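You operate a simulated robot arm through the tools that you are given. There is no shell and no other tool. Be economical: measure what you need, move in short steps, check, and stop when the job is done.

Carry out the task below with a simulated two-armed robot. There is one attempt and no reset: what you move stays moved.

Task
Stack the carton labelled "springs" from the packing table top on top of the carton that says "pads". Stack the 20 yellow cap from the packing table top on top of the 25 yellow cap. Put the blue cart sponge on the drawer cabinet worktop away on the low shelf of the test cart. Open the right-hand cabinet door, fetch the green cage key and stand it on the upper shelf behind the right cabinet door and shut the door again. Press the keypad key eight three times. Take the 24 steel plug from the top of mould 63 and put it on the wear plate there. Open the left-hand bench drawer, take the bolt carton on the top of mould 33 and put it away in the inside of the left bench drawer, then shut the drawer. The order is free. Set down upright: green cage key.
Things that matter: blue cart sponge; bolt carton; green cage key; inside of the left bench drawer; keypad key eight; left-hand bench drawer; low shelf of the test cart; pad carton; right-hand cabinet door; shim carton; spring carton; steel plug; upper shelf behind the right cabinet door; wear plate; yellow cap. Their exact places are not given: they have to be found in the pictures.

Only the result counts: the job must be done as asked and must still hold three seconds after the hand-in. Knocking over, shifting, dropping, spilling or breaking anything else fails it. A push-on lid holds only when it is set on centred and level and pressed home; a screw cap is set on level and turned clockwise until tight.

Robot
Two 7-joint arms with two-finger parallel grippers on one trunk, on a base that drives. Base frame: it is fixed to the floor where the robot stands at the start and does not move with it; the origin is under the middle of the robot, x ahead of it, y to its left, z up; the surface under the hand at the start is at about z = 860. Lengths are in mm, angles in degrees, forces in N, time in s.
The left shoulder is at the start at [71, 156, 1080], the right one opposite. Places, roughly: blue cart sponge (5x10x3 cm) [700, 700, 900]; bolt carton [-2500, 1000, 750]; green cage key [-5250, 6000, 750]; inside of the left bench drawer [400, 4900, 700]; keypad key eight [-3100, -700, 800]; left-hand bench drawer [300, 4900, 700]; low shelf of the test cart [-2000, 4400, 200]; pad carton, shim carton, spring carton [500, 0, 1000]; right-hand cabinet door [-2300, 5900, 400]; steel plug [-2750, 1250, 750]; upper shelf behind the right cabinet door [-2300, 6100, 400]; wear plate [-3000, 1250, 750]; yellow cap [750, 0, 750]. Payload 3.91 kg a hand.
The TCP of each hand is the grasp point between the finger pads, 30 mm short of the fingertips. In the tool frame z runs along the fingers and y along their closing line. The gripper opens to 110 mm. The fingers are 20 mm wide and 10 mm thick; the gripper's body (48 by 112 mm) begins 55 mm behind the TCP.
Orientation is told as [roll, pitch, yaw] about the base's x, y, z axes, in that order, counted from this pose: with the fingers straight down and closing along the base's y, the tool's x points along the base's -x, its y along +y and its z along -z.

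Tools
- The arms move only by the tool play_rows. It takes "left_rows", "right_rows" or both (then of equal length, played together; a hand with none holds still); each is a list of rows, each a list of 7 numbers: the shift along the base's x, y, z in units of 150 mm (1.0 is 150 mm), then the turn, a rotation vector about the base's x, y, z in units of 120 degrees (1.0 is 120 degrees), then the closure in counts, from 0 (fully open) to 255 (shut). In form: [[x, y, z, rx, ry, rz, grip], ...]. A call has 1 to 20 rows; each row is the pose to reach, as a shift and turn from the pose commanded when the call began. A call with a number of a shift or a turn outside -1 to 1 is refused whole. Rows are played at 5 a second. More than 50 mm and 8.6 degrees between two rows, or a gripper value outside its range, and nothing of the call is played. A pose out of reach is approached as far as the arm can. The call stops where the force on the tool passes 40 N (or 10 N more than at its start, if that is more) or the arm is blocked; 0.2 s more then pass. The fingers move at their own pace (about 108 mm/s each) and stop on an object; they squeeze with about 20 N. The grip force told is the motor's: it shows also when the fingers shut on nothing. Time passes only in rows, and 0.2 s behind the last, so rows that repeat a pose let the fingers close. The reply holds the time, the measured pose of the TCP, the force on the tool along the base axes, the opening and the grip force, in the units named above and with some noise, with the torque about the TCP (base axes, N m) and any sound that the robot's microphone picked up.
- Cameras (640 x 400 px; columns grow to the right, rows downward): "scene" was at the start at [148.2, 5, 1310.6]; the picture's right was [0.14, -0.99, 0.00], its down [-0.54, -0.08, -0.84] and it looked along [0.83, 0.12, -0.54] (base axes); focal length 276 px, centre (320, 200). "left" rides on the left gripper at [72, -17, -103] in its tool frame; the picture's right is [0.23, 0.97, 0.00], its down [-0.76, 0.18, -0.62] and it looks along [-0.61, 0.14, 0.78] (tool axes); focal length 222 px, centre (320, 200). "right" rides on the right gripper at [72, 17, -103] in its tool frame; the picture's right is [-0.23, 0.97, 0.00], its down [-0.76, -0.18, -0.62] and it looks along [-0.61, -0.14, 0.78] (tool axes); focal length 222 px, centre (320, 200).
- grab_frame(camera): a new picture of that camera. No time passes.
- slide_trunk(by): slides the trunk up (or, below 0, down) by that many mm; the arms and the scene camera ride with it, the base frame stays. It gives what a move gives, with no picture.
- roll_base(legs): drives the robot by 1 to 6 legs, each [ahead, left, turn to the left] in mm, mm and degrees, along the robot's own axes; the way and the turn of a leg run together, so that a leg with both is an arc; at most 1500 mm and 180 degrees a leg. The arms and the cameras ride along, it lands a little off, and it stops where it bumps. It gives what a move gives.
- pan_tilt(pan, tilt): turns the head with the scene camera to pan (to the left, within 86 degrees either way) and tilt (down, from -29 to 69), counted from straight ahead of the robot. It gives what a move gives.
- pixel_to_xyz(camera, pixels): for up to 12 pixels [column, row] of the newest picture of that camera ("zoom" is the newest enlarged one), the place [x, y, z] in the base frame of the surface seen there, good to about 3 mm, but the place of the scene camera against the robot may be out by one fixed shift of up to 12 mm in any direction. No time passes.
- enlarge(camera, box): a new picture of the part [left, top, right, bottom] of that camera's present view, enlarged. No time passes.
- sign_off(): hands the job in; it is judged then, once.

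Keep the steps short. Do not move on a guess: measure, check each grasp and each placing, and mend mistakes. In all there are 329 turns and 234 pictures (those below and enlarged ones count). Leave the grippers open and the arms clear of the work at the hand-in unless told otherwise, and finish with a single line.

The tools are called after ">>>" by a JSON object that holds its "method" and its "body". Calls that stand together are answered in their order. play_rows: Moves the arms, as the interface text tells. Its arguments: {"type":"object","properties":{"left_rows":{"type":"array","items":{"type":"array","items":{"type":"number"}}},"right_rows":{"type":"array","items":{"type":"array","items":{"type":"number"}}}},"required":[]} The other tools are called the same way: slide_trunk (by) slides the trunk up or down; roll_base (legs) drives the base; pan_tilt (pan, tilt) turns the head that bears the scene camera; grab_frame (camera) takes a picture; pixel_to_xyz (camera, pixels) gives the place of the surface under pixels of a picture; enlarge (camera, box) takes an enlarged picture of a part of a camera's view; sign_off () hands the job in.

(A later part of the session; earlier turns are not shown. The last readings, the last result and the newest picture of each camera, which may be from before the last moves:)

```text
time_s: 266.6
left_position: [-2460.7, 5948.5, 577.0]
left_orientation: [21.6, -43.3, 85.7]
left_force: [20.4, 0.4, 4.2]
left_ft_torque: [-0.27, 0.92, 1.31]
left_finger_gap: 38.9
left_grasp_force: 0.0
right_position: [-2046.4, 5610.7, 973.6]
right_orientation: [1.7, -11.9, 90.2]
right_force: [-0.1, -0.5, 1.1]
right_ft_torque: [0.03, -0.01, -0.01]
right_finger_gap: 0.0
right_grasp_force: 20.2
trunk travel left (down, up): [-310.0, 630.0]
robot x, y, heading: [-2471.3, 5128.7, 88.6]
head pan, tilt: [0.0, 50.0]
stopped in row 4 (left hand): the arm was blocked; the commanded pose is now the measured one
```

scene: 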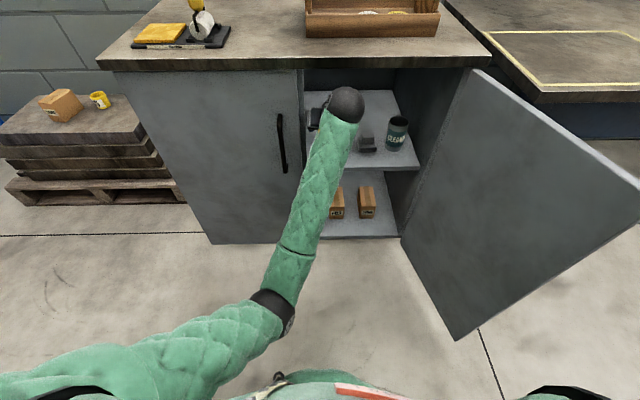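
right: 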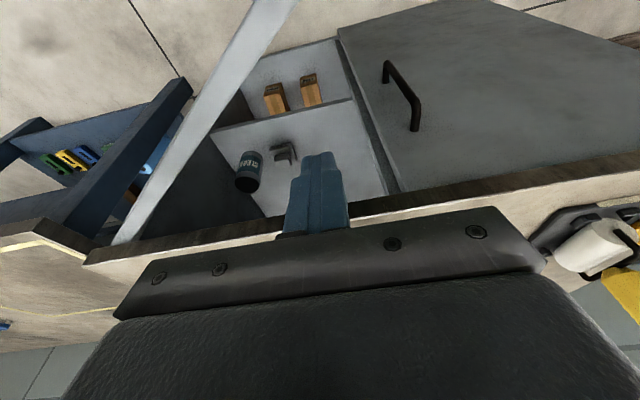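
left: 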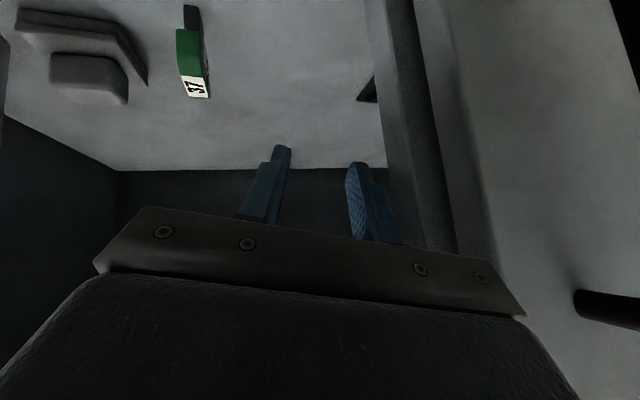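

The arm can only swing left relative to the body. So I move the base right 110 mm (hand passes high over the key, z≥550 vs 499), which then lets the arm swing left while retracting.

>>> {"method": "roll_base", "body": {"legs": [[0, -100, 0]]}}

>>> {"method": "play_rows", "body": {"left_rows": [[-0.08, -0.08, 0, 0, 0, 0, 165], [-0.16, -0.16, 0, 0, 0, 0, 165], [-0.24, -0.24, 0, 0, 0, 0, 165], [-0.32, -0.32, 0, 0, 0, 0, 165]]}}

>>> {"method": "grab_frame", "body": {"camera": "scene"}}

```text
time_s: 267.8
left_position: [-2361.7, 5946.0, 575.6]
left_orientation: [21.5, -43.2, 85.8]
left_force: [-0.1, -0.2, -0.3]
left_ft_torque: [-0.01, 0.05, 0.03]
left_finger_gap: 38.5
left_grasp_force: 0.0
right_position: [-1946.8, 5607.2, 973.8]
right_orientation: [1.7, -12.0, 90.2]
right_force: [-0.2, 0.6, -0.6]
right_ft_torque: [0.02, 0.04, -0.03]
right_finger_gap: 0.0
right_grasp_force: 19.9
trunk travel left (down, up): [-310.0, 630.0]
robot x, y, heading: [-2380.1, 5123.1, 88.6]
head pan, tilt: [0.0, 50.0]
```

```text
time_s: 268.9
left_position: [-2434.1, 5918.0, 608.3]
left_orientation: [24.4, -46.3, 84.8]
left_force: [0.0, -0.3, 0.3]
left_ft_torque: [0.06, 0.01, 0.0]
left_finger_gap: 39.0
left_grasp_force: 0.0
right_position: [-1949.0, 5607.8, 972.5]
right_orientation: [1.6, -11.9, 90.2]
right_force: [-0.9, 1.0, 0.6]
right_ft_torque: [0.0, 0.04, 0.05]
right_finger_gap: 0.1
right_grasp_force: 20.3
trunk travel left (down, up): [-310.0, 630.0]
robot x, y, heading: [-2374.9, 5129.7, 88.5]
head pan, tilt: [0.0, 50.0]
stopped in row 4 (left hand): the arm was blocked; the commanded pose is now the measured one
```

```text
102 pictures are left
```

scene: 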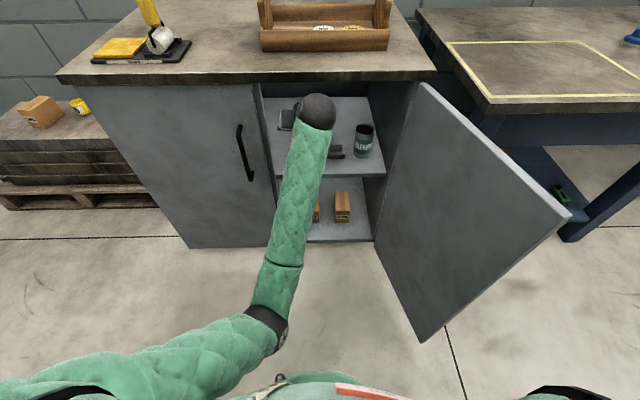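

The wrist ball may also be under the counter edge. With lateral room now, I lower straight down 50 mm.

>>> {"method": "play_rows", "body": {"left_rows": [[0, 0, -0.08, 0, 0, 0, 165], [0, 0, -0.16, 0, 0, 0, 165], [0, 0, -0.24, 0, 0, 0, 165], [0, 0, -0.32, 0, 0, 0, 165]]}}

>>> {"method": "pixel_to_xyz", "body": {"camera": "scene", "pixels": [[318, 97], [318, 110], [265, 312], [280, 265], [295, 180], [305, 75], [250, 80]]}}

```text
time_s: 270.1
left_position: [-2453.0, 5931.2, 584.1]
left_orientation: [26.9, -48.4, 84.1]
left_force: [-0.4, 0.1, 0.2]
left_ft_torque: [-0.03, 0.01, 0.01]
left_finger_gap: 38.9
left_grasp_force: 0.0
right_position: [-1949.2, 5608.2, 972.4]
right_orientation: [1.6, -11.9, 90.2]
right_force: [0.0, 0.6, 0.0]
right_ft_torque: [-0.03, -0.05, -0.01]
right_finger_gap: 0.0
right_grasp_force: 19.7
trunk travel left (down, up): [-310.0, 630.0]
robot x, y, heading: [-2377.8, 5127.7, 88.3]
head pan, tilt: [0.0, 50.0]
stopped in row 4 (left hand): the arm was blocked; the commanded pose is now the measured one
```

```text
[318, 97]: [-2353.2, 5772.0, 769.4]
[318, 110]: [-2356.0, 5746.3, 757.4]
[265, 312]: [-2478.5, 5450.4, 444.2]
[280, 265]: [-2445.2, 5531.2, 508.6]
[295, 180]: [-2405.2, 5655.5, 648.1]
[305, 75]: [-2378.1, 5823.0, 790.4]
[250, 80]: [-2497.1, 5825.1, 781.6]
```

I tip the hand flatter (more horizontal), which lowers the wrist ball away from the counter.

>>> {"method": "play_rows", "body": {"left_rows": [[0, 0, 0, 0.05, -0.03, -0.03, 165], [0, 0, 0, 0.1, -0.06, -0.06, 165], [0, 0, 0, 0.15, -0.09, -0.09, 165], [0, 0, 0, 0.2, -0.12, -0.12, 165]]}}

>>> {"method": "grab_frame", "body": {"camera": "scene"}}

>>> {"method": "grab_frame", "body": {"camera": "left"}}

```text
time_s: 270.7
left_position: [-2455.0, 5939.1, 602.3]
left_orientation: [20.0, -60.4, 83.6]
left_force: [11.3, -5.3, 1.3]
left_ft_torque: [0.04, 0.19, 1.0]
left_finger_gap: 38.9
left_grasp_force: 0.0
right_position: [-1948.1, 5607.3, 973.5]
right_orientation: [1.6, -11.9, 90.0]
right_force: [-1.2, -0.8, -0.2]
right_ft_torque: [0.03, -0.04, 0.02]
right_finger_gap: 0.1
right_grasp_force: 20.3
trunk travel left (down, up): [-310.0, 630.0]
robot x, y, heading: [-2376.2, 5126.1, 88.1]
head pan, tilt: [0.0, 50.0]
stopped in row 2 (left hand): the force on the tool passed its limit at 44 N (the readings are from after the stop); the commanded pose is now the measured one
```

```text
101 pictures are left
```

scene: 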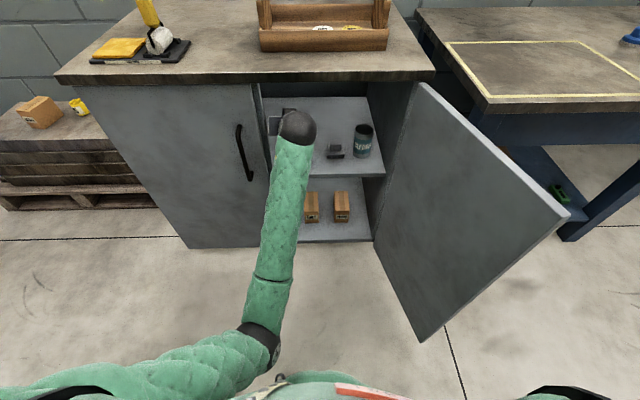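

```text
100 pictures are left
```

left: 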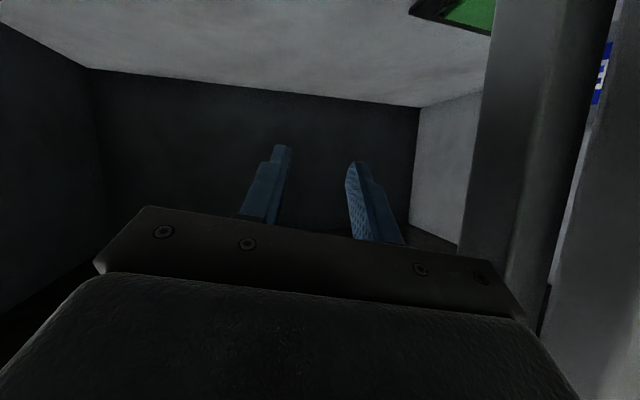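

The ball dropped clear of the counter. I shift the base 45 mm right off the stile and retract straight back.

>>> {"method": "roll_base", "body": {"legs": [[0, -45, 0]]}}

>>> {"method": "play_rows", "body": {"left_rows": [[0, -0.1, 0, 0, 0, 0, 165], [0, -0.2, 0, 0, 0, 0, 165], [0, -0.3, 0, 0, 0, 0, 165], [0, -0.45, 0, 0, 0, 0, 165], [0, -0.6, 0, 0, 0, 0, 165]]}}

>>> {"method": "grab_frame", "body": {"camera": "scene"}}

```text
time_s: 271.6
left_position: [-2410.9, 5937.7, 601.0]
left_orientation: [20.1, -60.3, 83.4]
left_force: [-0.1, -0.7, -0.1]
left_ft_torque: [0.04, -0.02, 0.03]
left_finger_gap: 38.7
left_grasp_force: 0.0
right_position: [-1902.2, 5606.6, 971.6]
right_orientation: [1.6, -11.9, 90.1]
right_force: [0.9, -0.8, -0.5]
right_ft_torque: [0.0, -0.03, 0.01]
right_finger_gap: 0.0
right_grasp_force: 19.6
trunk travel left (down, up): [-310.0, 630.0]
robot x, y, heading: [-2334.2, 5123.4, 88.1]
head pan, tilt: [0.0, 50.0]
```

```text
time_s: 272.9
left_position: [-2450.0, 5887.6, 693.5]
left_orientation: [35.5, -68.1, 71.3]
left_force: [-0.6, 0.1, -0.1]
left_ft_torque: [0.02, 0.02, -0.02]
left_finger_gap: 39.0
left_grasp_force: 0.0
right_position: [-1901.3, 5606.5, 972.5]
right_orientation: [1.7, -12.0, 90.1]
right_force: [-0.5, 0.1, -0.7]
right_ft_torque: [-0.01, -0.02, -0.03]
right_finger_gap: 0.0
right_grasp_force: 20.0
trunk travel left (down, up): [-310.0, 630.0]
robot x, y, heading: [-2332.2, 5126.3, 88.4]
head pan, tilt: [0.0, 50.0]
stopped in row 5 (left hand): the arm was blocked; the commanded pose is now the measured one
```

```text
99 pictures are left
```

scene: 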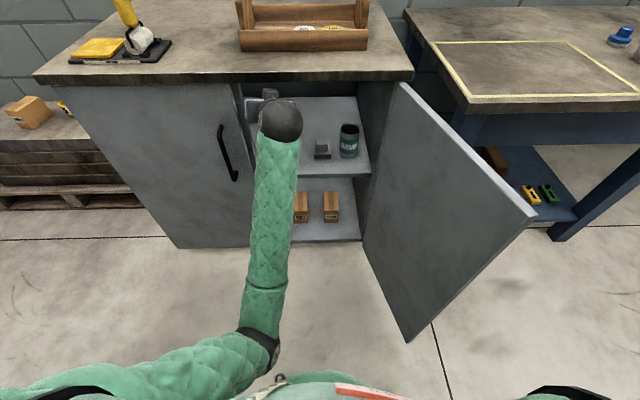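

>>> {"method": "play_rows", "body": {"left_rows": [[0, 0, -0.1, 0, 0, 0, 165], [0, 0, -0.2, 0, 0, 0, 165], [0, 0, -0.3, 0, 0, 0, 165], [0, 0, -0.4, 0, 0, 0, 165]]}}

>>> {"method": "slide_trunk", "body": {"by": 40}}

```text
time_s: 274.1
left_position: [-2471.3, 5909.3, 692.8]
left_orientation: [51.3, -71.5, 57.2]
left_force: [13.1, 2.9, 0.4]
left_ft_torque: [-0.05, 0.03, 0.2]
left_finger_gap: 32.1
left_grasp_force: 0.0
right_position: [-1899.9, 5605.2, 972.6]
right_orientation: [1.7, -11.9, 90.0]
right_force: [0.0, 0.2, -0.4]
right_ft_torque: [0.0, 0.04, 0.03]
right_finger_gap: 0.0
right_grasp_force: 20.0
trunk travel left (down, up): [-310.0, 630.0]
robot x, y, heading: [-2331.2, 5124.9, 88.3]
head pan, tilt: [0.0, 50.0]
stopped in row 4 (left hand): the arm was blocked; the commanded pose is now the measured one
```

```text
time_s: 274.6
left_position: [-2471.1, 5908.4, 707.5]
left_orientation: [49.9, -71.0, 58.7]
left_force: [5.2, -2.9, -12.4]
left_ft_torque: [1.26, -0.23, -0.43]
left_finger_gap: 32.3
left_grasp_force: 0.2
right_position: [-1899.8, 5605.7, 994.8]
right_orientation: [1.6, -11.9, 90.0]
right_force: [-0.1, 0.7, -0.1]
right_ft_torque: [-0.01, 0.01, 0.04]
right_finger_gap: 0.0
right_grasp_force: 19.8
trunk travel left (down, up): [-332.0, 608.0]
robot x, y, heading: [-2330.8, 5124.6, 88.2]
head pan, tilt: [0.0, 50.0]
stopped: the force on the tool passed its limit at 175 N (the readings are from after the stop); the commanded pose is now the measured one
```

>>> {"method": "grab_frame", "body": {"camera": "scene"}}

>>> {"method": "pixel_to_xyz", "body": {"camera": "scene", "pixels": [[281, 122], [280, 140], [275, 200], [265, 280], [262, 345], [200, 365], [150, 380], [265, 100], [300, 380], [240, 385]]}}

```text
98 pictures are left
```

scene: 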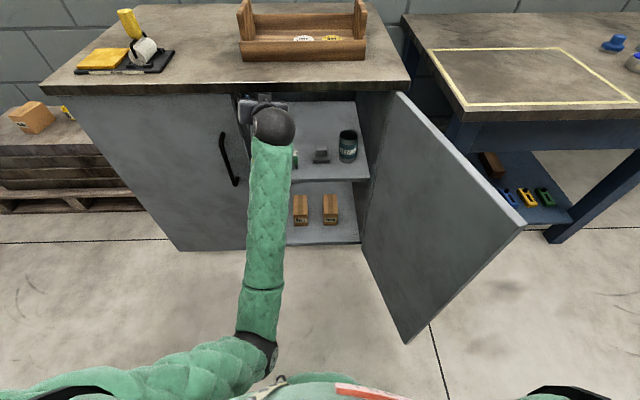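

```text
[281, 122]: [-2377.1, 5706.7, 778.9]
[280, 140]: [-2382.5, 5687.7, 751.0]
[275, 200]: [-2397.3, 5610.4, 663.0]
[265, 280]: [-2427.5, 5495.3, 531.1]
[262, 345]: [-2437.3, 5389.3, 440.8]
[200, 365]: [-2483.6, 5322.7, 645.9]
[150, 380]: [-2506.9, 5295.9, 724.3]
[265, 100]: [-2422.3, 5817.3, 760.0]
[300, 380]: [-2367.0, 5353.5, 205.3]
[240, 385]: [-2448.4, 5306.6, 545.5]
```

The tool is jammed toward the left stile/ceiling. I undo the trunk rise, shift the base 40 mm right, then rotate the hand about its wrist ball so it points straight ahead/down again.

>>> {"method": "slide_trunk", "body": {"by": -22}}

>>> {"method": "roll_base", "body": {"legs": [[0, -40, 0]]}}

>>> {"method": "play_rows", "body": {"left_rows": [[0.124, -0.04, -0.147, -0.0495, -0.0295, -0.0336, 165], [0.248, -0.08, -0.293, -0.099, -0.059, -0.067, 165], [0.372, -0.12, -0.44, -0.1485, -0.0885, -0.1, 165], [0.496, -0.16, -0.587, -0.198, -0.118, -0.134, 165], [0.62, -0.2, -0.733, -0.2475, -0.1475, -0.168, 165]]}}

>>> {"method": "grab_frame", "body": {"camera": "scene"}}

```text
time_s: 275.3
left_position: [-2471.8, 5908.0, 688.8]
left_orientation: [50.1, -71.0, 58.6]
left_force: [14.7, 3.2, 1.7]
left_ft_torque: [-0.04, 0.05, 0.29]
left_finger_gap: 31.9
left_grasp_force: 0.0
right_position: [-1900.1, 5604.3, 973.4]
right_orientation: [1.7, -11.9, 90.0]
right_force: [0.3, -1.0, 0.7]
right_ft_torque: [0.01, 0.01, -0.01]
right_finger_gap: 0.0
right_grasp_force: 19.5
trunk travel left (down, up): [-310.0, 630.0]
robot x, y, heading: [-2334.3, 5126.5, 88.2]
head pan, tilt: [0.0, 50.0]
```

```text
time_s: 276.2
left_position: [-2431.0, 5907.4, 688.6]
left_orientation: [50.1, -71.0, 58.6]
left_force: [-0.2, 0.1, 0.1]
left_ft_torque: [0.02, -0.03, -0.02]
left_finger_gap: 38.7
left_grasp_force: 0.1
right_position: [-1859.6, 5602.5, 972.9]
right_orientation: [1.6, -11.8, 89.9]
right_force: [0.1, -0.3, -0.3]
right_ft_torque: [0.0, -0.01, 0.01]
right_finger_gap: 0.0
right_grasp_force: 20.3
trunk travel left (down, up): [-310.0, 630.0]
robot x, y, heading: [-2290.5, 5121.4, 88.1]
head pan, tilt: [0.0, 50.0]
```

```text
time_s: 277.2
left_position: [-2422.5, 5897.3, 598.9]
left_orientation: [18.1, -52.0, 74.9]
left_force: [-0.8, -0.5, 0.2]
left_ft_torque: [-0.01, 0.02, 0.0]
left_finger_gap: 38.7
left_grasp_force: 0.1
right_position: [-1860.0, 5604.2, 972.7]
right_orientation: [1.5, -12.0, 90.0]
right_force: [0.0, 0.8, 0.4]
right_ft_torque: [-0.01, 0.02, 0.0]
right_finger_gap: 0.0
right_grasp_force: 20.4
trunk travel left (down, up): [-310.0, 630.0]
robot x, y, heading: [-2291.9, 5124.2, 88.2]
head pan, tilt: [0.0, 50.0]
stopped in row 5 (left hand): the arm was blocked; the commanded pose is now the measured one
```

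```text
97 pictures are left
```

scene: 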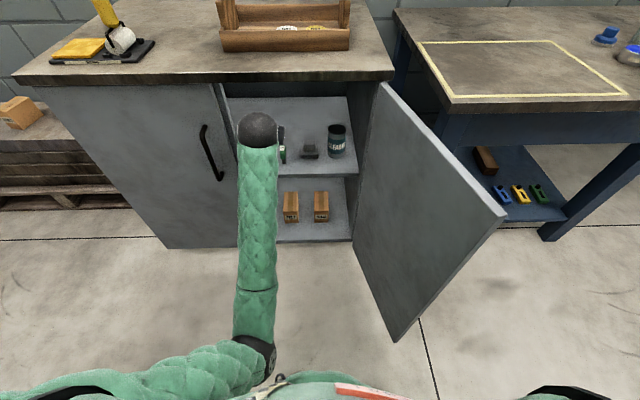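

Good, the hand points forward again. Now I alternately extend the arm down and raise the trunk, so the shoulder rises relative to the hand and the arm can fold.

>>> {"method": "play_rows", "body": {"left_rows": [[0, 0, -0.1, 0, 0, 0, 165], [0, 0, -0.2, 0, 0, 0, 165], [0, 0, -0.3, 0, 0, 0, 165], [0, 0, -0.33, 0, 0, 0, 165]]}}

```text
time_s: 278.2
left_position: [-2421.3, 5895.8, 549.1]
left_orientation: [17.8, -51.9, 74.9]
left_force: [0.1, 0.3, -0.4]
left_ft_torque: [-0.03, 0.0, -0.03]
left_finger_gap: 38.8
left_grasp_force: 0.0
right_position: [-1859.5, 5604.0, 973.7]
right_orientation: [1.6, -11.9, 90.0]
right_force: [0.0, -0.9, -0.7]
right_ft_torque: [0.05, -0.01, -0.02]
right_finger_gap: 0.0
right_grasp_force: 20.1
trunk travel left (down, up): [-310.0, 630.0]
robot x, y, heading: [-2291.8, 5121.3, 88.4]
head pan, tilt: [0.0, 50.0]
```

It tracks exactly now. Trunk up 50, arm down 50, trunk up 50.

>>> {"method": "slide_trunk", "body": {"by": 50}}

>>> {"method": "play_rows", "body": {"left_rows": [[0, 0, -0.1, 0, 0, 0, 165], [0, 0, -0.2, 0, 0, 0, 165], [0, 0, -0.3, 0, 0, 0, 165], [0, 0, -0.33, 0, 0, 0, 165]]}}

>>> {"method": "slide_trunk", "body": {"by": 50}}

>>> {"method": "play_rows", "body": {"left_rows": [[0, 0, -0.1, 0, 0, 0, 165], [0, 0, -0.2, 0, 0, 0, 165], [0, 0, -0.3, 0, 0, 0, 165], [0, 0, -0.33, 0, 0, 0, 165]]}}

```text
time_s: 279.2
left_position: [-2421.5, 5896.0, 598.7]
left_orientation: [17.8, -51.9, 75.0]
left_force: [-0.3, 0.1, -0.1]
left_ft_torque: [0.03, -0.03, 0.05]
left_finger_gap: 38.8
left_grasp_force: 0.1
right_position: [-1860.2, 5604.8, 1024.1]
right_orientation: [1.5, -12.0, 90.0]
right_force: [-0.4, 0.0, 0.0]
right_ft_torque: [-0.02, 0.02, -0.01]
right_finger_gap: 0.2
right_grasp_force: 19.7
trunk travel left (down, up): [-360.0, 580.0]
robot x, y, heading: [-2290.1, 5126.6, 88.3]
head pan, tilt: [0.0, 50.0]
```

```text
time_s: 280.2
left_position: [-2420.7, 5897.0, 549.1]
left_orientation: [18.0, -52.0, 75.0]
left_force: [-0.6, 0.1, 0.5]
left_ft_torque: [0.02, 0.04, 0.02]
left_finger_gap: 38.7
left_grasp_force: 0.0
right_position: [-1859.9, 5604.2, 1024.0]
right_orientation: [1.5, -11.8, 90.0]
right_force: [0.5, 0.6, 0.6]
right_ft_torque: [-0.03, -0.01, -0.05]
right_finger_gap: 0.0
right_grasp_force: 19.9
trunk travel left (down, up): [-360.0, 580.0]
robot x, y, heading: [-2293.6, 5120.9, 88.1]
head pan, tilt: [0.0, 50.0]
```

```text
time_s: 281.1
left_position: [-2422.1, 5896.9, 599.6]
left_orientation: [17.9, -52.0, 75.0]
left_force: [0.1, 0.0, 0.0]
left_ft_torque: [0.01, 0.01, 0.0]
left_finger_gap: 38.8
left_grasp_force: 0.2
right_position: [-1860.3, 5604.1, 1073.2]
right_orientation: [1.6, -11.9, 90.0]
right_force: [0.2, 0.3, 0.3]
right_ft_torque: [0.0, 0.01, -0.04]
right_finger_gap: 0.0
right_grasp_force: 19.9
trunk travel left (down, up): [-410.0, 530.0]
robot x, y, heading: [-2288.7, 5124.6, 87.9]
head pan, tilt: [0.0, 50.0]
```

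```text
time_s: 282.1
left_position: [-2422.4, 5895.8, 550.1]
left_orientation: [17.8, -51.9, 74.9]
left_force: [1.0, 0.4, 0.6]
left_ft_torque: [-0.03, -0.03, -0.01]
left_finger_gap: 38.8
left_grasp_force: 0.1
right_position: [-1860.3, 5603.4, 1072.7]
right_orientation: [1.7, -12.0, 90.0]
right_force: [-0.2, 0.8, -0.2]
right_ft_torque: [-0.02, -0.02, -0.02]
right_finger_gap: 0.1
right_grasp_force: 19.6
trunk travel left (down, up): [-410.0, 530.0]
robot x, y, heading: [-2287.4, 5121.5, 88.2]
head pan, tilt: [0.0, 50.0]
```

Now I retract straight back out of the cabinet.

>>> {"method": "play_rows", "body": {"left_rows": [[0, -0.15, 0, 0, 0, 0, 165], [0, -0.3, 0, 0, 0, 0, 165], [0, -0.45, 0, 0, 0, 0, 165], [0, -0.6, 0, 0, 0, 0, 165], [0, -0.75, 0, 0, 0, 0, 165]]}}

>>> {"method": "grab_frame", "body": {"camera": "scene"}}

```text
time_s: 283.3
left_position: [-2422.1, 5784.5, 550.3]
left_orientation: [17.9, -52.0, 75.1]
left_force: [0.3, -0.3, -0.1]
left_ft_torque: [0.01, 0.01, 0.02]
left_finger_gap: 38.7
left_grasp_force: 0.1
right_position: [-1859.8, 5603.6, 1074.3]
right_orientation: [1.6, -11.9, 90.1]
right_force: [1.0, 0.1, -0.1]
right_ft_torque: [0.0, -0.01, -0.02]
right_finger_gap: 0.2
right_grasp_force: 20.0
trunk travel left (down, up): [-410.0, 530.0]
robot x, y, heading: [-2289.8, 5122.5, 88.3]
head pan, tilt: [0.0, 50.0]
```

```text
96 pictures are left
```

scene: 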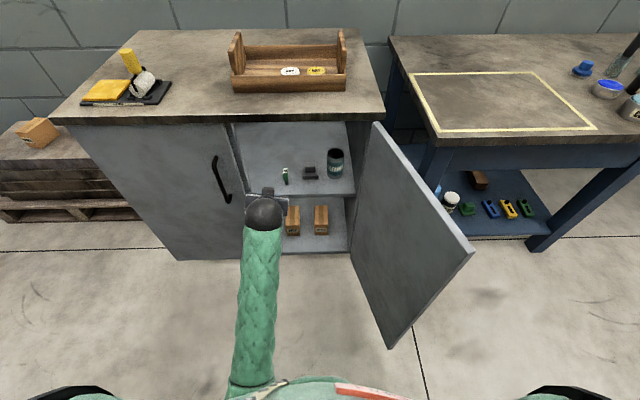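

Out. I check the key and the left door (which the hand pressed).

>>> {"method": "enlarge", "body": {"camera": "scene", "box": [200, 100, 380, 220]}}

>>> {"method": "pixel_to_xyz", "body": {"camera": "scene", "pixels": [[230, 150], [228, 130], [150, 150], [100, 140], [235, 190], [240, 140], [285, 178], [214, 175]]}}

```text
3.33 times, centred on (290, 160) of scene
```

zoom: 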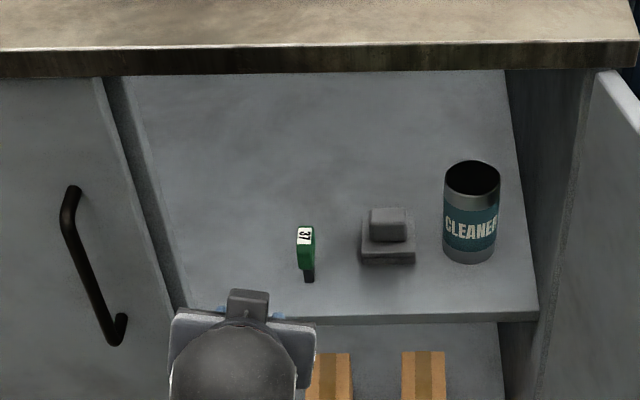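

```text
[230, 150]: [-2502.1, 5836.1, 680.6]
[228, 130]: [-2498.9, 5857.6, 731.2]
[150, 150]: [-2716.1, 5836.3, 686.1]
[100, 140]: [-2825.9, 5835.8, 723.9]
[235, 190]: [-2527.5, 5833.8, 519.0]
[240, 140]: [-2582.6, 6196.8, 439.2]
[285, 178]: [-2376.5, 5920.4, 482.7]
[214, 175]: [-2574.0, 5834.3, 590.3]
```

Key standing, left door still shut. I pull the left hand further back, then straighten it while raising.

>>> {"method": "play_rows", "body": {"left_rows": [[0, -0.1, 0, 0, 0, 0, 165], [0, -0.2, 0, 0, 0, 0, 165], [0, -0.3, 0, 0, 0, 0, 165], [0, -0.4, 0, 0, 0, 0, 165]]}}

>>> {"method": "slide_trunk", "body": {"by": 350}}

>>> {"method": "play_rows", "body": {"left_rows": [[-0.05, 0, 0, -0.06, -0.02, 0.02, 0], [-0.1, 0, 0, -0.12, -0.04, 0.04, 0], [-0.15, 0, 0, -0.18, -0.06, 0.06, 0], [-0.2, 0, 0.0, -0.24, -0.08, 0.08, 0], [-0.25, -0.05, 0, -0.3, -0.1, 0.1, 0], [-0.3, -0.1, 0, -0.36, -0.12, 0.12, 0], [-0.35, -0.15, 0, -0.42, -0.14, 0.14, 0]]}}

```text
time_s: 284.3
left_position: [-2424.9, 5724.9, 551.2]
left_orientation: [18.7, -52.1, 74.2]
left_force: [-0.5, 0.0, -0.8]
left_ft_torque: [0.01, 0.03, -0.01]
left_finger_gap: 38.9
left_grasp_force: 0.0
right_position: [-1861.0, 5603.9, 1073.1]
right_orientation: [1.6, -11.9, 90.1]
right_force: [0.3, -0.3, -0.3]
right_ft_torque: [-0.01, 0.01, -0.02]
right_finger_gap: 0.0
right_grasp_force: 19.9
trunk travel left (down, up): [-410.0, 530.0]
robot x, y, heading: [-2291.8, 5121.7, 88.2]
head pan, tilt: [0.0, 50.0]
```

```text
time_s: 287.7
left_position: [-2424.8, 5725.1, 899.7]
left_orientation: [18.7, -51.8, 74.2]
left_force: [0.0, -0.5, 0.5]
left_ft_torque: [0.02, 0.0, -0.03]
left_finger_gap: 38.7
left_grasp_force: 0.1
right_position: [-1860.4, 5605.4, 1421.8]
right_orientation: [1.6, -11.8, 90.0]
right_force: [-0.3, 0.8, 0.3]
right_ft_torque: [-0.03, 0.01, 0.01]
right_finger_gap: 0.1
right_grasp_force: 20.3
trunk travel left (down, up): [-760.0, 180.0]
robot x, y, heading: [-2289.1, 5120.6, 88.4]
head pan, tilt: [0.0, 50.0]
```

```text
time_s: 288.8
left_position: [-2518.5, 5714.6, 885.5]
left_orientation: [10.7, -20.2, 93.0]
left_force: [-0.2, 0.3, -0.2]
left_ft_torque: [0.0, 0.0, 0.02]
left_finger_gap: 109.8
left_grasp_force: 0.0
right_position: [-1860.0, 5604.0, 1423.2]
right_orientation: [1.6, -12.0, 90.0]
right_force: [0.8, -0.3, 0.3]
right_ft_torque: [0.01, -0.01, -0.01]
right_finger_gap: 0.2
right_grasp_force: 20.4
trunk travel left (down, up): [-760.0, 180.0]
robot x, y, heading: [-2291.8, 5120.1, 88.3]
head pan, tilt: [0.0, 50.0]
stopped in row 5 (left hand): the arm was blocked; the commanded pose is now the measured one
```

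>>> {"method": "play_rows", "body": {"left_rows": [[-0.05, 0.0, 0.2, 0, 0, 0, 0], [-0.1, 0.0, 0.4, 0, 0, 0, 0], [-0.15, 0, 0.6, 0, 0, 0, 0], [-0.2, 0, 0.8, 0, 0, 0, 0], [-0.25, 0, 1.0, 0, 0, 0, 0]]}}

>>> {"method": "grab_frame", "body": {"camera": "scene"}}

```text
time_s: 289.9
left_position: [-2629.1, 5705.4, 1001.3]
left_orientation: [22.8, -19.6, 90.9]
left_force: [0.0, 0.2, -0.3]
left_ft_torque: [-0.04, 0.0, 0.02]
left_finger_gap: 110.1
left_grasp_force: 0.0
left hand out of reach, approached as far as the arm can: row 5
right_position: [-1861.4, 5604.8, 1422.7]
right_orientation: [1.6, -11.8, 90.1]
right_force: [-0.3, -0.4, 0.4]
right_ft_torque: [-0.01, -0.04, -0.02]
right_finger_gap: 0.0
right_grasp_force: 20.1
trunk travel left (down, up): [-760.0, 180.0]
robot x, y, heading: [-2289.1, 5122.1, 88.5]
head pan, tilt: [0.0, 50.0]
stopped in row 5 (left hand): the arm was blocked; the commanded pose is now the measured one
```

```text
94 pictures are left
```

scene: 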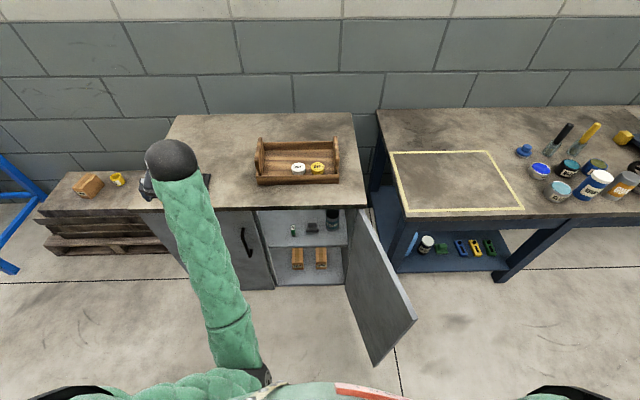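

Left arm is parked clear. Now the door: I measure where it stands.

>>> {"method": "pixel_to_xyz", "body": {"camera": "scene", "pixels": [[413, 320], [376, 362], [355, 212], [390, 280], [345, 285], [360, 260], [415, 300], [500, 220], [380, 260]]}}

>>> {"method": "slide_trunk", "body": {"by": -350}}

```text
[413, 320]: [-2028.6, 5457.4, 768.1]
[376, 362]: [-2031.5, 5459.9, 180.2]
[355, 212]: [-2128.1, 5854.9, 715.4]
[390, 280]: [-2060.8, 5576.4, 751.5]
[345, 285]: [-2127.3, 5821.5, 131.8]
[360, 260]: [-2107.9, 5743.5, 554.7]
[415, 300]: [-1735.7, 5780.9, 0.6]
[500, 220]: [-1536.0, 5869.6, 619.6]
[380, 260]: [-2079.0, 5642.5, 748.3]
```

```text
time_s: 293.3
left_position: [-2628.0, 5706.4, 652.7]
left_orientation: [22.8, -19.7, 90.9]
left_force: [-1.0, -0.7, -0.7]
left_ft_torque: [-0.01, 0.0, -0.02]
left_finger_gap: 109.8
left_grasp_force: 0.1
right_position: [-1859.7, 5602.9, 1073.6]
right_orientation: [1.6, -12.0, 90.0]
right_force: [0.2, -0.5, -0.7]
right_ft_torque: [-0.01, 0.04, -0.01]
right_finger_gap: 0.0
right_grasp_force: 19.3
trunk travel left (down, up): [-410.0, 530.0]
robot x, y, heading: [-2289.9, 5123.1, 88.3]
head pan, tilt: [0.0, 50.0]
```

Door stands at ~103°. I lower the right hand on its outer (right) side at about (-1900,5660).

>>> {"method": "play_rows", "body": {"right_rows": [[-0.1, 0.1, -0.25, 0, 0, 0, 255], [-0.2, 0.2, -0.5, 0, 0, 0, 255], [-0.27, 0.3, -0.75, 0, 0, 0, 255], [-0.27, 0.35, -1.0, 0, 0, 0, 255]]}}

>>> {"method": "play_rows", "body": {"right_rows": [[0, 0, -0.25, 0, 0, 0, 255], [0, 0, -0.5, 0, 0, 0, 255], [0, 0, -0.75, 0, 0, 0, 255], [0, 0, -1.0, 0, 0, 0, 255]]}}

>>> {"method": "play_rows", "body": {"right_rows": [[0, 0, -0.25, 0, 0, 0, 255], [0, 0, -0.5, 0, 0, 0, 255], [0, 0, -0.75, 0, 0, 0, 255], [0, 0, -1.0, 0, 0, 0, 255]]}}

>>> {"method": "grab_frame", "body": {"camera": "scene"}}

```text
time_s: 294.3
left_position: [-2628.7, 5705.8, 653.3]
left_orientation: [22.9, -19.7, 90.9]
left_force: [-0.3, -0.7, 0.0]
left_ft_torque: [0.0, -0.03, -0.02]
left_finger_gap: 109.9
left_grasp_force: 0.1
right_position: [-1900.3, 5656.8, 922.1]
right_orientation: [1.5, -12.0, 90.0]
right_force: [0.5, 0.5, 0.1]
right_ft_torque: [0.0, 0.0, 0.01]
right_finger_gap: 0.0
right_grasp_force: 20.0
trunk travel left (down, up): [-410.0, 530.0]
robot x, y, heading: [-2293.5, 5120.9, 88.4]
head pan, tilt: [0.0, 50.0]
```

```text
time_s: 295.3
left_position: [-2629.8, 5705.9, 652.8]
left_orientation: [22.8, -19.8, 90.8]
left_force: [-0.4, -0.3, -0.6]
left_ft_torque: [0.0, 0.0, 0.03]
left_finger_gap: 109.9
left_grasp_force: 0.1
right_position: [-1899.6, 5655.3, 772.9]
right_orientation: [1.6, -12.0, 90.0]
right_force: [0.0, 0.6, -0.1]
right_ft_torque: [-0.02, -0.01, 0.0]
right_finger_gap: 0.0
right_grasp_force: 19.5
trunk travel left (down, up): [-410.0, 530.0]
robot x, y, heading: [-2294.2, 5123.4, 88.0]
head pan, tilt: [0.0, 50.0]
```

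```text
time_s: 296.3
left_position: [-2629.6, 5705.6, 652.6]
left_orientation: [22.9, -19.7, 90.9]
left_force: [0.0, -0.1, 0.4]
left_ft_torque: [-0.02, -0.02, -0.01]
left_finger_gap: 110.0
left_grasp_force: 0.1
right_position: [-1900.4, 5655.9, 623.5]
right_orientation: [1.5, -11.9, 90.0]
right_force: [-0.4, 0.2, -0.1]
right_ft_torque: [0.02, 0.0, -0.03]
right_finger_gap: 0.0
right_grasp_force: 19.9
trunk travel left (down, up): [-410.0, 530.0]
robot x, y, heading: [-2291.2, 5121.0, 88.2]
head pan, tilt: [0.0, 50.0]
```

```text
93 pictures are left
```

scene: 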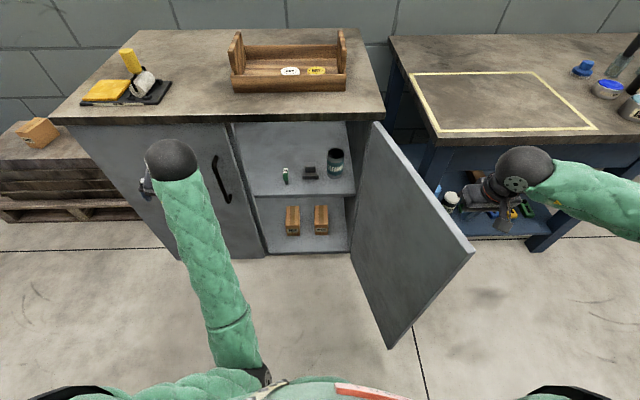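

>>> {"method": "pixel_to_xyz", "body": {"camera": "scene", "pixels": [[240, 350], [245, 320], [228, 270], [210, 220], [195, 180], [235, 300], [258, 372], [190, 385]]}}

>>> {"method": "play_rows", "body": {"left_rows": [[-0.25, 0, 0, 0, 0, 0, 0], [-0.5, 0, 0, 0, 0, 0, 0], [-0.75, 0, 0, 0, 0, 0, 0], [-1.0, 0, 0, 0, 0, 0, 0]]}}

>>> {"method": "grab_frame", "body": {"camera": "scene"}}

```text
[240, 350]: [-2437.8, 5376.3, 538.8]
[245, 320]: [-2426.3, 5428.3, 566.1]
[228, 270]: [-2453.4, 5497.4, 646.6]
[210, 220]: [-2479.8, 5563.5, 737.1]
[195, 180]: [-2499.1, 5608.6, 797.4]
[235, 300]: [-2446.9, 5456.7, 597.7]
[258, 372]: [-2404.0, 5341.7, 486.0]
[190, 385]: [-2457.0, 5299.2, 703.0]
```

```text
time_s: 297.3
left_position: [-2778.6, 5705.6, 652.5]
left_orientation: [22.7, -19.7, 90.9]
left_force: [0.2, 0.6, 0.1]
left_ft_torque: [0.0, 0.0, -0.03]
left_finger_gap: 109.9
left_grasp_force: 0.2
right_position: [-1899.6, 5656.4, 624.8]
right_orientation: [1.6, -11.9, 90.0]
right_force: [0.4, 0.4, 0.1]
right_ft_torque: [0.0, 0.0, 0.0]
right_finger_gap: 0.0
right_grasp_force: 19.6
trunk travel left (down, up): [-410.0, 530.0]
robot x, y, heading: [-2292.2, 5125.3, 88.3]
head pan, tilt: [0.0, 50.0]
```

```text
92 pictures are left
```

scene: 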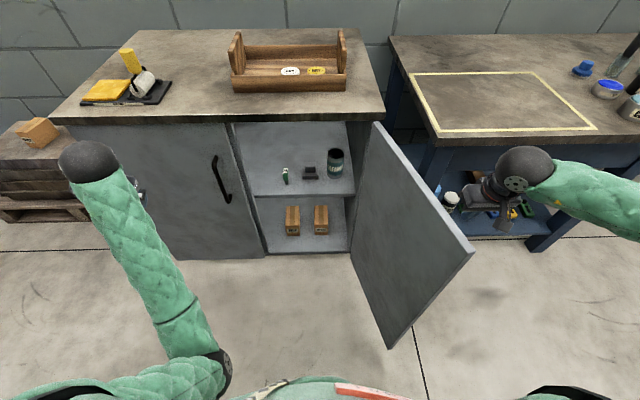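

The left arm is clear of the door's sweep. I lower the right hand and push the door leftwards.

>>> {"method": "play_rows", "body": {"right_rows": [[0, 0.05, -0.25, 0, 0, 0, 255], [-0.1, 0.1, -0.5, 0, 0, 0, 255], [-0.35, 0.12, -0.6, 0, 0, 0, 255], [-0.6, 0.12, -0.6, 0, 0, 0, 255], [-0.8, 0.12, -0.6, 0, 0, 0, 255], [-1.0, 0.12, -0.6, 0, 0, 0, 255]]}}

>>> {"method": "play_rows", "body": {"right_rows": [[-0.2, 0.0, 0, 0, 0, 0, 255], [-0.4, 0.0, 0, 0, 0, 0, 255], [-0.6, 0.02, 0, 0, 0, 0, 255], [-0.8, 0.08, 0, 0, 0, 0, 255], [-1.0, 0.16, 0, 0, 0, 0, 255]]}}

>>> {"method": "grab_frame", "body": {"camera": "scene"}}

```text
time_s: 298.7
left_position: [-2778.7, 5705.8, 652.1]
left_orientation: [22.9, -19.7, 90.8]
left_force: [0.1, -0.5, 0.2]
left_ft_torque: [0.0, -0.02, 0.0]
left_finger_gap: 110.1
left_grasp_force: 0.1
right_position: [-2051.3, 5674.5, 533.4]
right_orientation: [1.5, -12.0, 90.0]
right_force: [0.2, -0.1, -0.6]
right_ft_torque: [0.01, 0.02, 0.0]
right_finger_gap: 0.0
right_grasp_force: 19.9
trunk travel left (down, up): [-410.0, 530.0]
robot x, y, heading: [-2294.1, 5125.2, 88.4]
head pan, tilt: [0.0, 50.0]
```

```text
time_s: 299.9
left_position: [-2777.8, 5705.9, 650.7]
left_orientation: [22.8, -19.6, 90.9]
left_force: [0.7, 0.5, 0.0]
left_ft_torque: [0.03, -0.03, -0.01]
left_finger_gap: 110.0
left_grasp_force: 0.1
right_position: [-2200.8, 5697.6, 532.0]
right_orientation: [1.6, -12.0, 90.0]
right_force: [0.1, 0.7, 0.8]
right_ft_torque: [-0.01, -0.02, 0.0]
right_finger_gap: 0.1
right_grasp_force: 20.2
trunk travel left (down, up): [-410.0, 530.0]
robot x, y, heading: [-2286.7, 5122.6, 88.3]
head pan, tilt: [0.0, 50.0]
```

```text
91 pictures are left
```

scene: 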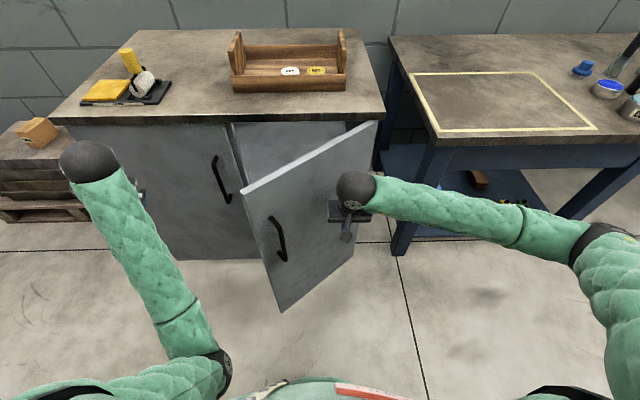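

The door is swinging shut (~45°). I continue pushing.

>>> {"method": "play_rows", "body": {"right_rows": [[-0.15, 0.08, 0, 0, 0, 0, 255], [-0.3, 0.18, 0, 0, 0, 0, 255], [-0.45, 0.3, 0, 0, 0, 0, 255], [-0.6, 0.42, 0, 0, 0, 0, 255], [-0.75, 0.52, 0, 0, 0, 0, 255], [-0.9, 0.6, 0, 0, 0, 0, 255], [-0.95, 0.68, 0, 0, 0, 0, 255]]}}

>>> {"method": "grab_frame", "body": {"camera": "scene"}}

```text
time_s: 301.5
left_position: [-2779.1, 5705.9, 651.2]
left_orientation: [22.7, -19.7, 90.9]
left_force: [0.0, 0.3, 0.1]
left_ft_torque: [0.0, 0.02, -0.01]
left_finger_gap: 109.8
left_grasp_force: 0.1
right_position: [-2343.1, 5799.3, 534.4]
right_orientation: [1.6, -12.0, 90.0]
right_force: [-0.2, -0.1, 0.0]
right_ft_torque: [0.0, 0.02, -0.01]
right_finger_gap: 0.1
right_grasp_force: 19.9
trunk travel left (down, up): [-410.0, 530.0]
robot x, y, heading: [-2289.5, 5120.6, 88.2]
head pan, tilt: [0.0, 50.0]
```

```text
90 pictures are left
```

scene: 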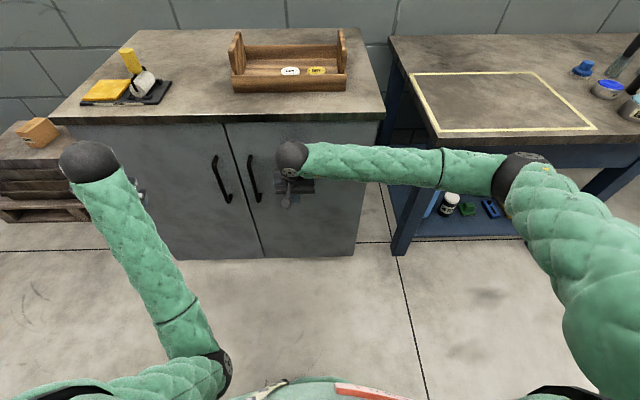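

Nearly shut. I press gently forward until contact to seat it.

>>> {"method": "play_rows", "body": {"right_rows": [[0, 0.05, 0, 0, 0, 0, 255], [0, 0.1, 0, 0, 0, 0, 255], [0, 0.14, 0, 0, 0, 0, 255], [0, 0.17, 0, 0, 0, 0, 255], [0, 0.2, 0, 0, 0, 0, 255], [0, 0.23, 0, 0, 0, 0, 255], [0, 0.26, 0, 0, 0, 0, 255]]}}

>>> {"method": "enlarge", "body": {"camera": "scene", "box": [160, 100, 400, 270]}}

>>> {"method": "pixel_to_xyz", "body": {"camera": "scene", "pixels": [[235, 140], [270, 220], [225, 140], [330, 220], [350, 150], [255, 235], [180, 200]]}}

```text
time_s: 302.1
left_position: [-2779.0, 5706.1, 651.9]
left_orientation: [22.8, -19.7, 91.0]
left_force: [-0.3, 0.6, -0.6]
left_ft_torque: [0.01, 0.0, 0.01]
left_finger_gap: 110.0
left_grasp_force: 0.1
right_position: [-2344.7, 5810.0, 531.4]
right_orientation: [1.5, -11.5, 90.3]
right_force: [0.0, -12.1, 3.7]
right_ft_torque: [0.94, -0.07, -0.21]
right_finger_gap: 0.2
right_grasp_force: 20.1
trunk travel left (down, up): [-410.0, 530.0]
robot x, y, heading: [-2286.7, 5122.9, 88.0]
head pan, tilt: [0.0, 50.0]
stopped in row 3 (right hand): the force on the tool passed its limit at 51 N (the readings are from after the stop); the commanded pose is now the measured one
```

```text
2.35 times, centred on (280, 185) of scene
```

zoom: 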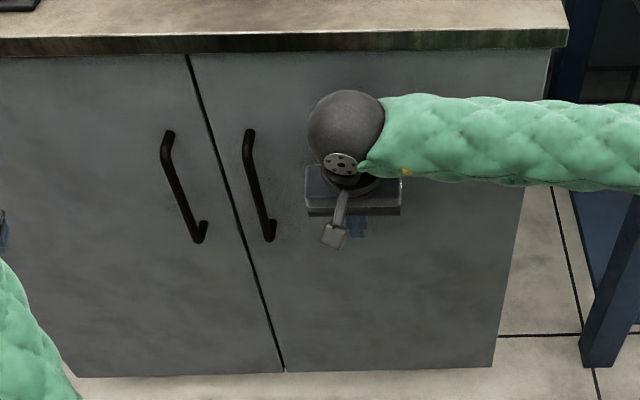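

```text
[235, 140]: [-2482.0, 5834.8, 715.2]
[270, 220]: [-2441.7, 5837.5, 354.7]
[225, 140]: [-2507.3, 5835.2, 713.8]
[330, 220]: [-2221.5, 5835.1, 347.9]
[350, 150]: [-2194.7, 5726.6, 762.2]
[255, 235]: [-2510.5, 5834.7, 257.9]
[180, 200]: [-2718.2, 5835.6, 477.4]
```

The door is shut flush. I retract the right hand and begin raising.

>>> {"method": "play_rows", "body": {"right_rows": [[0.0, -0.2, 0, 0, 0, 0, 255], [0.1, -0.4, 0, 0, 0, 0, 255], [0.3, -0.55, 0.05, 0, 0, 0, 255], [0.5, -0.6, 0.2, 0, 0, 0, 200], [0.7, -0.6, 0.4, 0, 0, 0, 100], [0.9, -0.6, 0.6, 0, 0, 0, 0]], "left_rows": [[0, 0, 0.0, 0, 0, 0, 0], [-0.0, 0, 0.2, 0, 0, 0, 0], [-0.0, 0, 0.4, 0, 0, 0, 0], [-0.0, 0, 0.6, 0, 0, 0, 0], [0, 0, 0.8, 0, 0, 0, 0], [0, 0, 1.0, 0, 0, 0, 0]]}}

>>> {"method": "slide_trunk", "body": {"by": 400}}

```text
time_s: 303.5
left_position: [-2779.2, 5705.3, 802.3]
left_orientation: [22.8, -19.7, 90.9]
left_force: [-1.1, -0.2, -0.3]
left_ft_torque: [0.01, -0.03, -0.01]
left_finger_gap: 110.0
left_grasp_force: 0.1
right_position: [-2209.8, 5722.1, 619.8]
right_orientation: [1.6, -11.6, 90.4]
right_force: [0.1, 0.1, -0.9]
right_ft_torque: [-0.02, 0.02, -0.01]
right_finger_gap: 110.1
right_grasp_force: 0.2
trunk travel left (down, up): [-410.0, 530.0]
robot x, y, heading: [-2289.1, 5121.1, 88.3]
head pan, tilt: [0.0, 50.0]
```

```text
time_s: 307.4
left_position: [-2778.1, 5705.9, 1202.1]
left_orientation: [22.8, -19.7, 90.9]
left_force: [-0.2, 0.0, 0.1]
left_ft_torque: [0.0, -0.01, 0.0]
left_finger_gap: 109.7
left_grasp_force: 0.0
right_position: [-2209.2, 5722.9, 1021.0]
right_orientation: [1.4, -11.6, 90.1]
right_force: [-0.2, 0.5, 0.6]
right_ft_torque: [-0.03, 0.01, 0.01]
right_finger_gap: 110.1
right_grasp_force: 0.0
trunk travel left (down, up): [-810.0, 130.0]
robot x, y, heading: [-2294.3, 5123.8, 88.3]
head pan, tilt: [0.0, 50.0]
```

I straighten both hands for travel.

>>> {"method": "play_rows", "body": {"left_rows": [[0, 0, 0.05, -0.033, -0.038, -0.007, 0], [0, 0, 0.1, -0.067, -0.077, -0.013, 0], [0, 0, 0.15, -0.1, -0.115, -0.02, 0], [0, 0, 0.2, -0.133, -0.154, -0.026, 0], [0, 0, 0.25, -0.167, -0.192, -0.033, 0], [0, 0, 0.25, -0.167, -0.192, -0.033, 0]], "right_rows": [[0.1, -0.05, 0.2, -0.02, 0, 0, 0], [0.2, -0.1, 0.4, -0.04, 0, 0, 0], [0.3, -0.15, 0.6, -0.06, 0, 0, 0], [0.4, -0.2, 0.8, -0.08, 0, 0, 0], [0.5, -0.3, 1.0, -0.097, 0, 0, 0], [0.6, -0.4, 1.0, -0.097, 0, 0, 0]]}}

>>> {"method": "slide_trunk", "body": {"by": 125}}

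>>> {"method": "grab_frame", "body": {"camera": "scene"}}

```text
time_s: 308.8
left_position: [-2783.9, 5705.8, 1241.3]
left_orientation: [0.0, 1.0, 90.7]
left_force: [0.7, 0.9, -1.1]
left_ft_torque: [0.02, 0.04, 0.0]
left_finger_gap: 110.0
left_grasp_force: 0.0
left hand out of reach, approached as far as the arm can: row 5, 6
right_position: [-2118.5, 5661.8, 1170.1]
right_orientation: [1.6, 0.0, 90.3]
right_force: [0.1, 0.7, 0.3]
right_ft_torque: [-0.01, -0.02, 0.0]
right_finger_gap: 109.9
right_grasp_force: 0.1
trunk travel left (down, up): [-810.0, 130.0]
robot x, y, heading: [-2289.2, 5122.7, 88.3]
head pan, tilt: [0.0, 50.0]
```

```text
time_s: 310.3
left_position: [-2783.9, 5706.6, 1364.1]
left_orientation: [-0.1, 0.9, 90.7]
left_force: [-0.7, 0.0, -0.4]
left_ft_torque: [0.01, 0.04, 0.01]
left_finger_gap: 109.9
left_grasp_force: 0.0
right_position: [-2118.2, 5661.9, 1295.6]
right_orientation: [1.6, 0.1, 90.2]
right_force: [-0.4, 0.3, -0.1]
right_ft_torque: [-0.02, -0.04, 0.03]
right_finger_gap: 110.2
right_grasp_force: 0.0
trunk travel left (down, up): [-935.0, 5.0]
robot x, y, heading: [-2291.9, 5122.0, 88.2]
head pan, tilt: [0.0, 50.0]
```

```text
88 pictures are left
```

scene: 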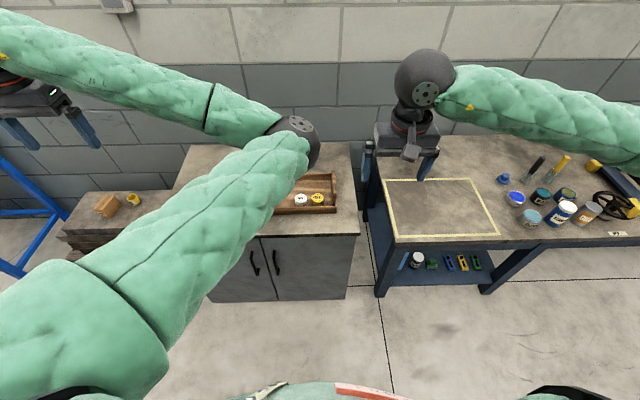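

The left elbow folded inward, but it is compact. I drive out along the corridor and down the aisle to look at the moulds.

>>> {"method": "roll_base", "body": {"legs": [[90, 0, 0], [0, -1500, 0], [0, 0, -178]]}}

```text
time_s: 325.7
left_position: [-263.9, 4599.4, 1363.1]
left_orientation: [0.0, 0.9, -86.9]
left_force: [-0.5, -0.8, -0.1]
left_ft_torque: [0.0, 0.03, -0.01]
left_finger_gap: 110.1
left_grasp_force: 0.0
right_position: [-930.6, 4616.8, 1295.6]
right_orientation: [1.5, 0.1, -87.4]
right_force: [0.9, 0.5, 0.0]
right_ft_torque: [0.0, 0.0, 0.02]
right_finger_gap: 110.1
right_grasp_force: 0.1
trunk travel left (down, up): [-935.0, 5.0]
robot x, y, heading: [-781.8, 5158.9, -89.5]
head pan, tilt: [0.0, 50.0]
```

>>> {"method": "roll_base", "body": {"legs": [[1500, 0, 0], [1500, 0, 0], [800, 0, 0], [0, 0, -90]]}}

>>> {"method": "pan_tilt", "body": {"pan": 0, "tilt": 25}}

>>> {"method": "grab_frame", "body": {"camera": "scene"}}

```text
time_s: 347.9
left_position: [-1309.7, 834.7, 1364.3]
left_orientation: [-0.1, 1.0, -176.8]
left_force: [0.0, -0.7, 0.4]
left_ft_torque: [-0.03, 0.03, 0.02]
left_finger_gap: 110.3
left_grasp_force: 0.0
right_position: [-1294.8, 1501.6, 1296.3]
right_orientation: [1.6, 0.1, -177.3]
right_force: [-0.1, -0.4, 0.0]
right_ft_torque: [0.0, 0.02, 0.0]
right_finger_gap: 110.1
right_grasp_force: 0.1
trunk travel left (down, up): [-935.0, 5.0]
robot x, y, heading: [-745.9, 1351.8, -179.2]
head pan, tilt: [0.0, 50.0]
```

```text
time_s: 348.8
left_position: [-1311.4, 832.2, 1363.7]
left_orientation: [-0.2, 0.9, -176.9]
left_force: [0.3, -0.9, 0.1]
left_ft_torque: [0.04, 0.01, 0.03]
left_finger_gap: 110.0
left_grasp_force: 0.2
right_position: [-1294.6, 1501.8, 1295.6]
right_orientation: [1.6, 0.1, -177.3]
right_force: [1.3, 0.1, 0.2]
right_ft_torque: [-0.01, -0.01, -0.01]
right_finger_gap: 110.0
right_grasp_force: 0.0
trunk travel left (down, up): [-935.0, 5.0]
robot x, y, heading: [-750.1, 1350.9, -179.3]
head pan, tilt: [0.0, 25.0]
```

```text
87 pictures are left
```

scene: 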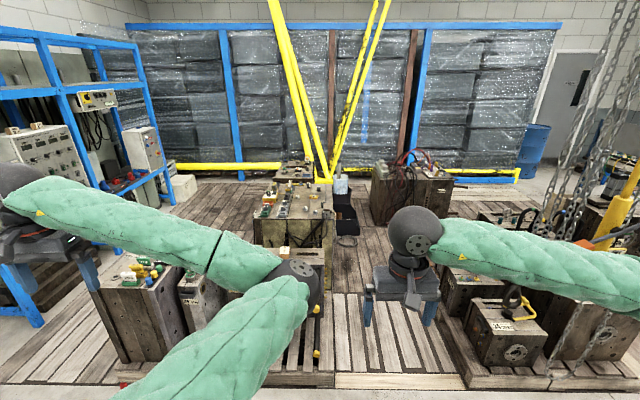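

>>> {"method": "enlarge", "body": {"camera": "scene", "box": [90, 150, 380, 370]}}

>>> {"method": "pixel_to_xyz", "body": {"camera": "scene", "pixels": [[290, 205], [290, 260], [140, 290], [195, 285], [300, 170], [380, 330], [330, 310], [470, 370], [110, 380], [140, 140], [310, 280], [395, 180]]}}

```text
1.82 times, centred on (235, 260) of scene
```

zoom: 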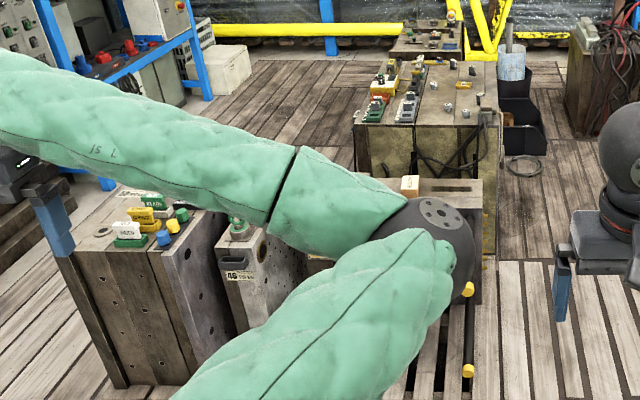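

```text
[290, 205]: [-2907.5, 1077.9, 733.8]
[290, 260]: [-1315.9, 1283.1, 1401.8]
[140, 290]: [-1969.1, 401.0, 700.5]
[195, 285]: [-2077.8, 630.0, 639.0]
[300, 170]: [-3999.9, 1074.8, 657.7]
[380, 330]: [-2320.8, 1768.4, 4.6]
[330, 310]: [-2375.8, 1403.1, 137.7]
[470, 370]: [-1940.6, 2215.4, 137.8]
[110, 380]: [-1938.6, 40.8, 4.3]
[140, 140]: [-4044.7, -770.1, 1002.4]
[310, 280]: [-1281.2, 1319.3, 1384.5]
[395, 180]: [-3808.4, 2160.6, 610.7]
```

>>> {"method": "pixel_to_xyz", "body": {"camera": "scene", "pixels": [[322, 345], [328, 372], [333, 290], [340, 250], [455, 345], [440, 310], [430, 250], [400, 240], [360, 250], [470, 240], [310, 330], [350, 215]]}}

>>> {"method": "enlarge", "body": {"camera": "scene", "box": [290, 200, 490, 390]}}

```text
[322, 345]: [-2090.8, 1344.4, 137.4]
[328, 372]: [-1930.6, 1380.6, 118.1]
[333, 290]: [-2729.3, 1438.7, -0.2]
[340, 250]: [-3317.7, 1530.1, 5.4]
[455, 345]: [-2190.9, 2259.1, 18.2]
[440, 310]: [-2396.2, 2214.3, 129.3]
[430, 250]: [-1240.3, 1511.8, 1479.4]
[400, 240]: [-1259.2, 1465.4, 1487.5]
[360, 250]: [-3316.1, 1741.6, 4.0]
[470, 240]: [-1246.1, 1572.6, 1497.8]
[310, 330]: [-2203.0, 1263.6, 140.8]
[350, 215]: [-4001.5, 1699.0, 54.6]
```

```text
2.11 times, centred on (390, 295) of scene
```

zoom: 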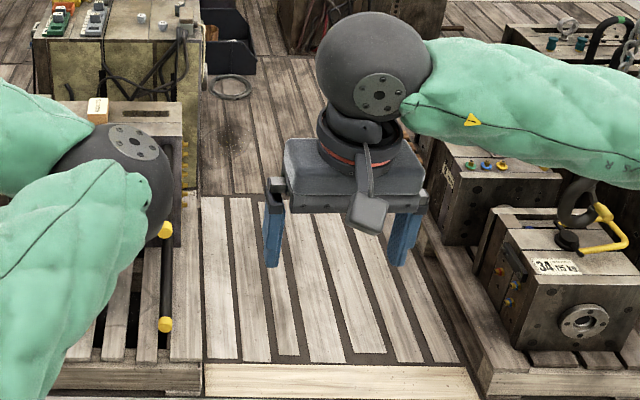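

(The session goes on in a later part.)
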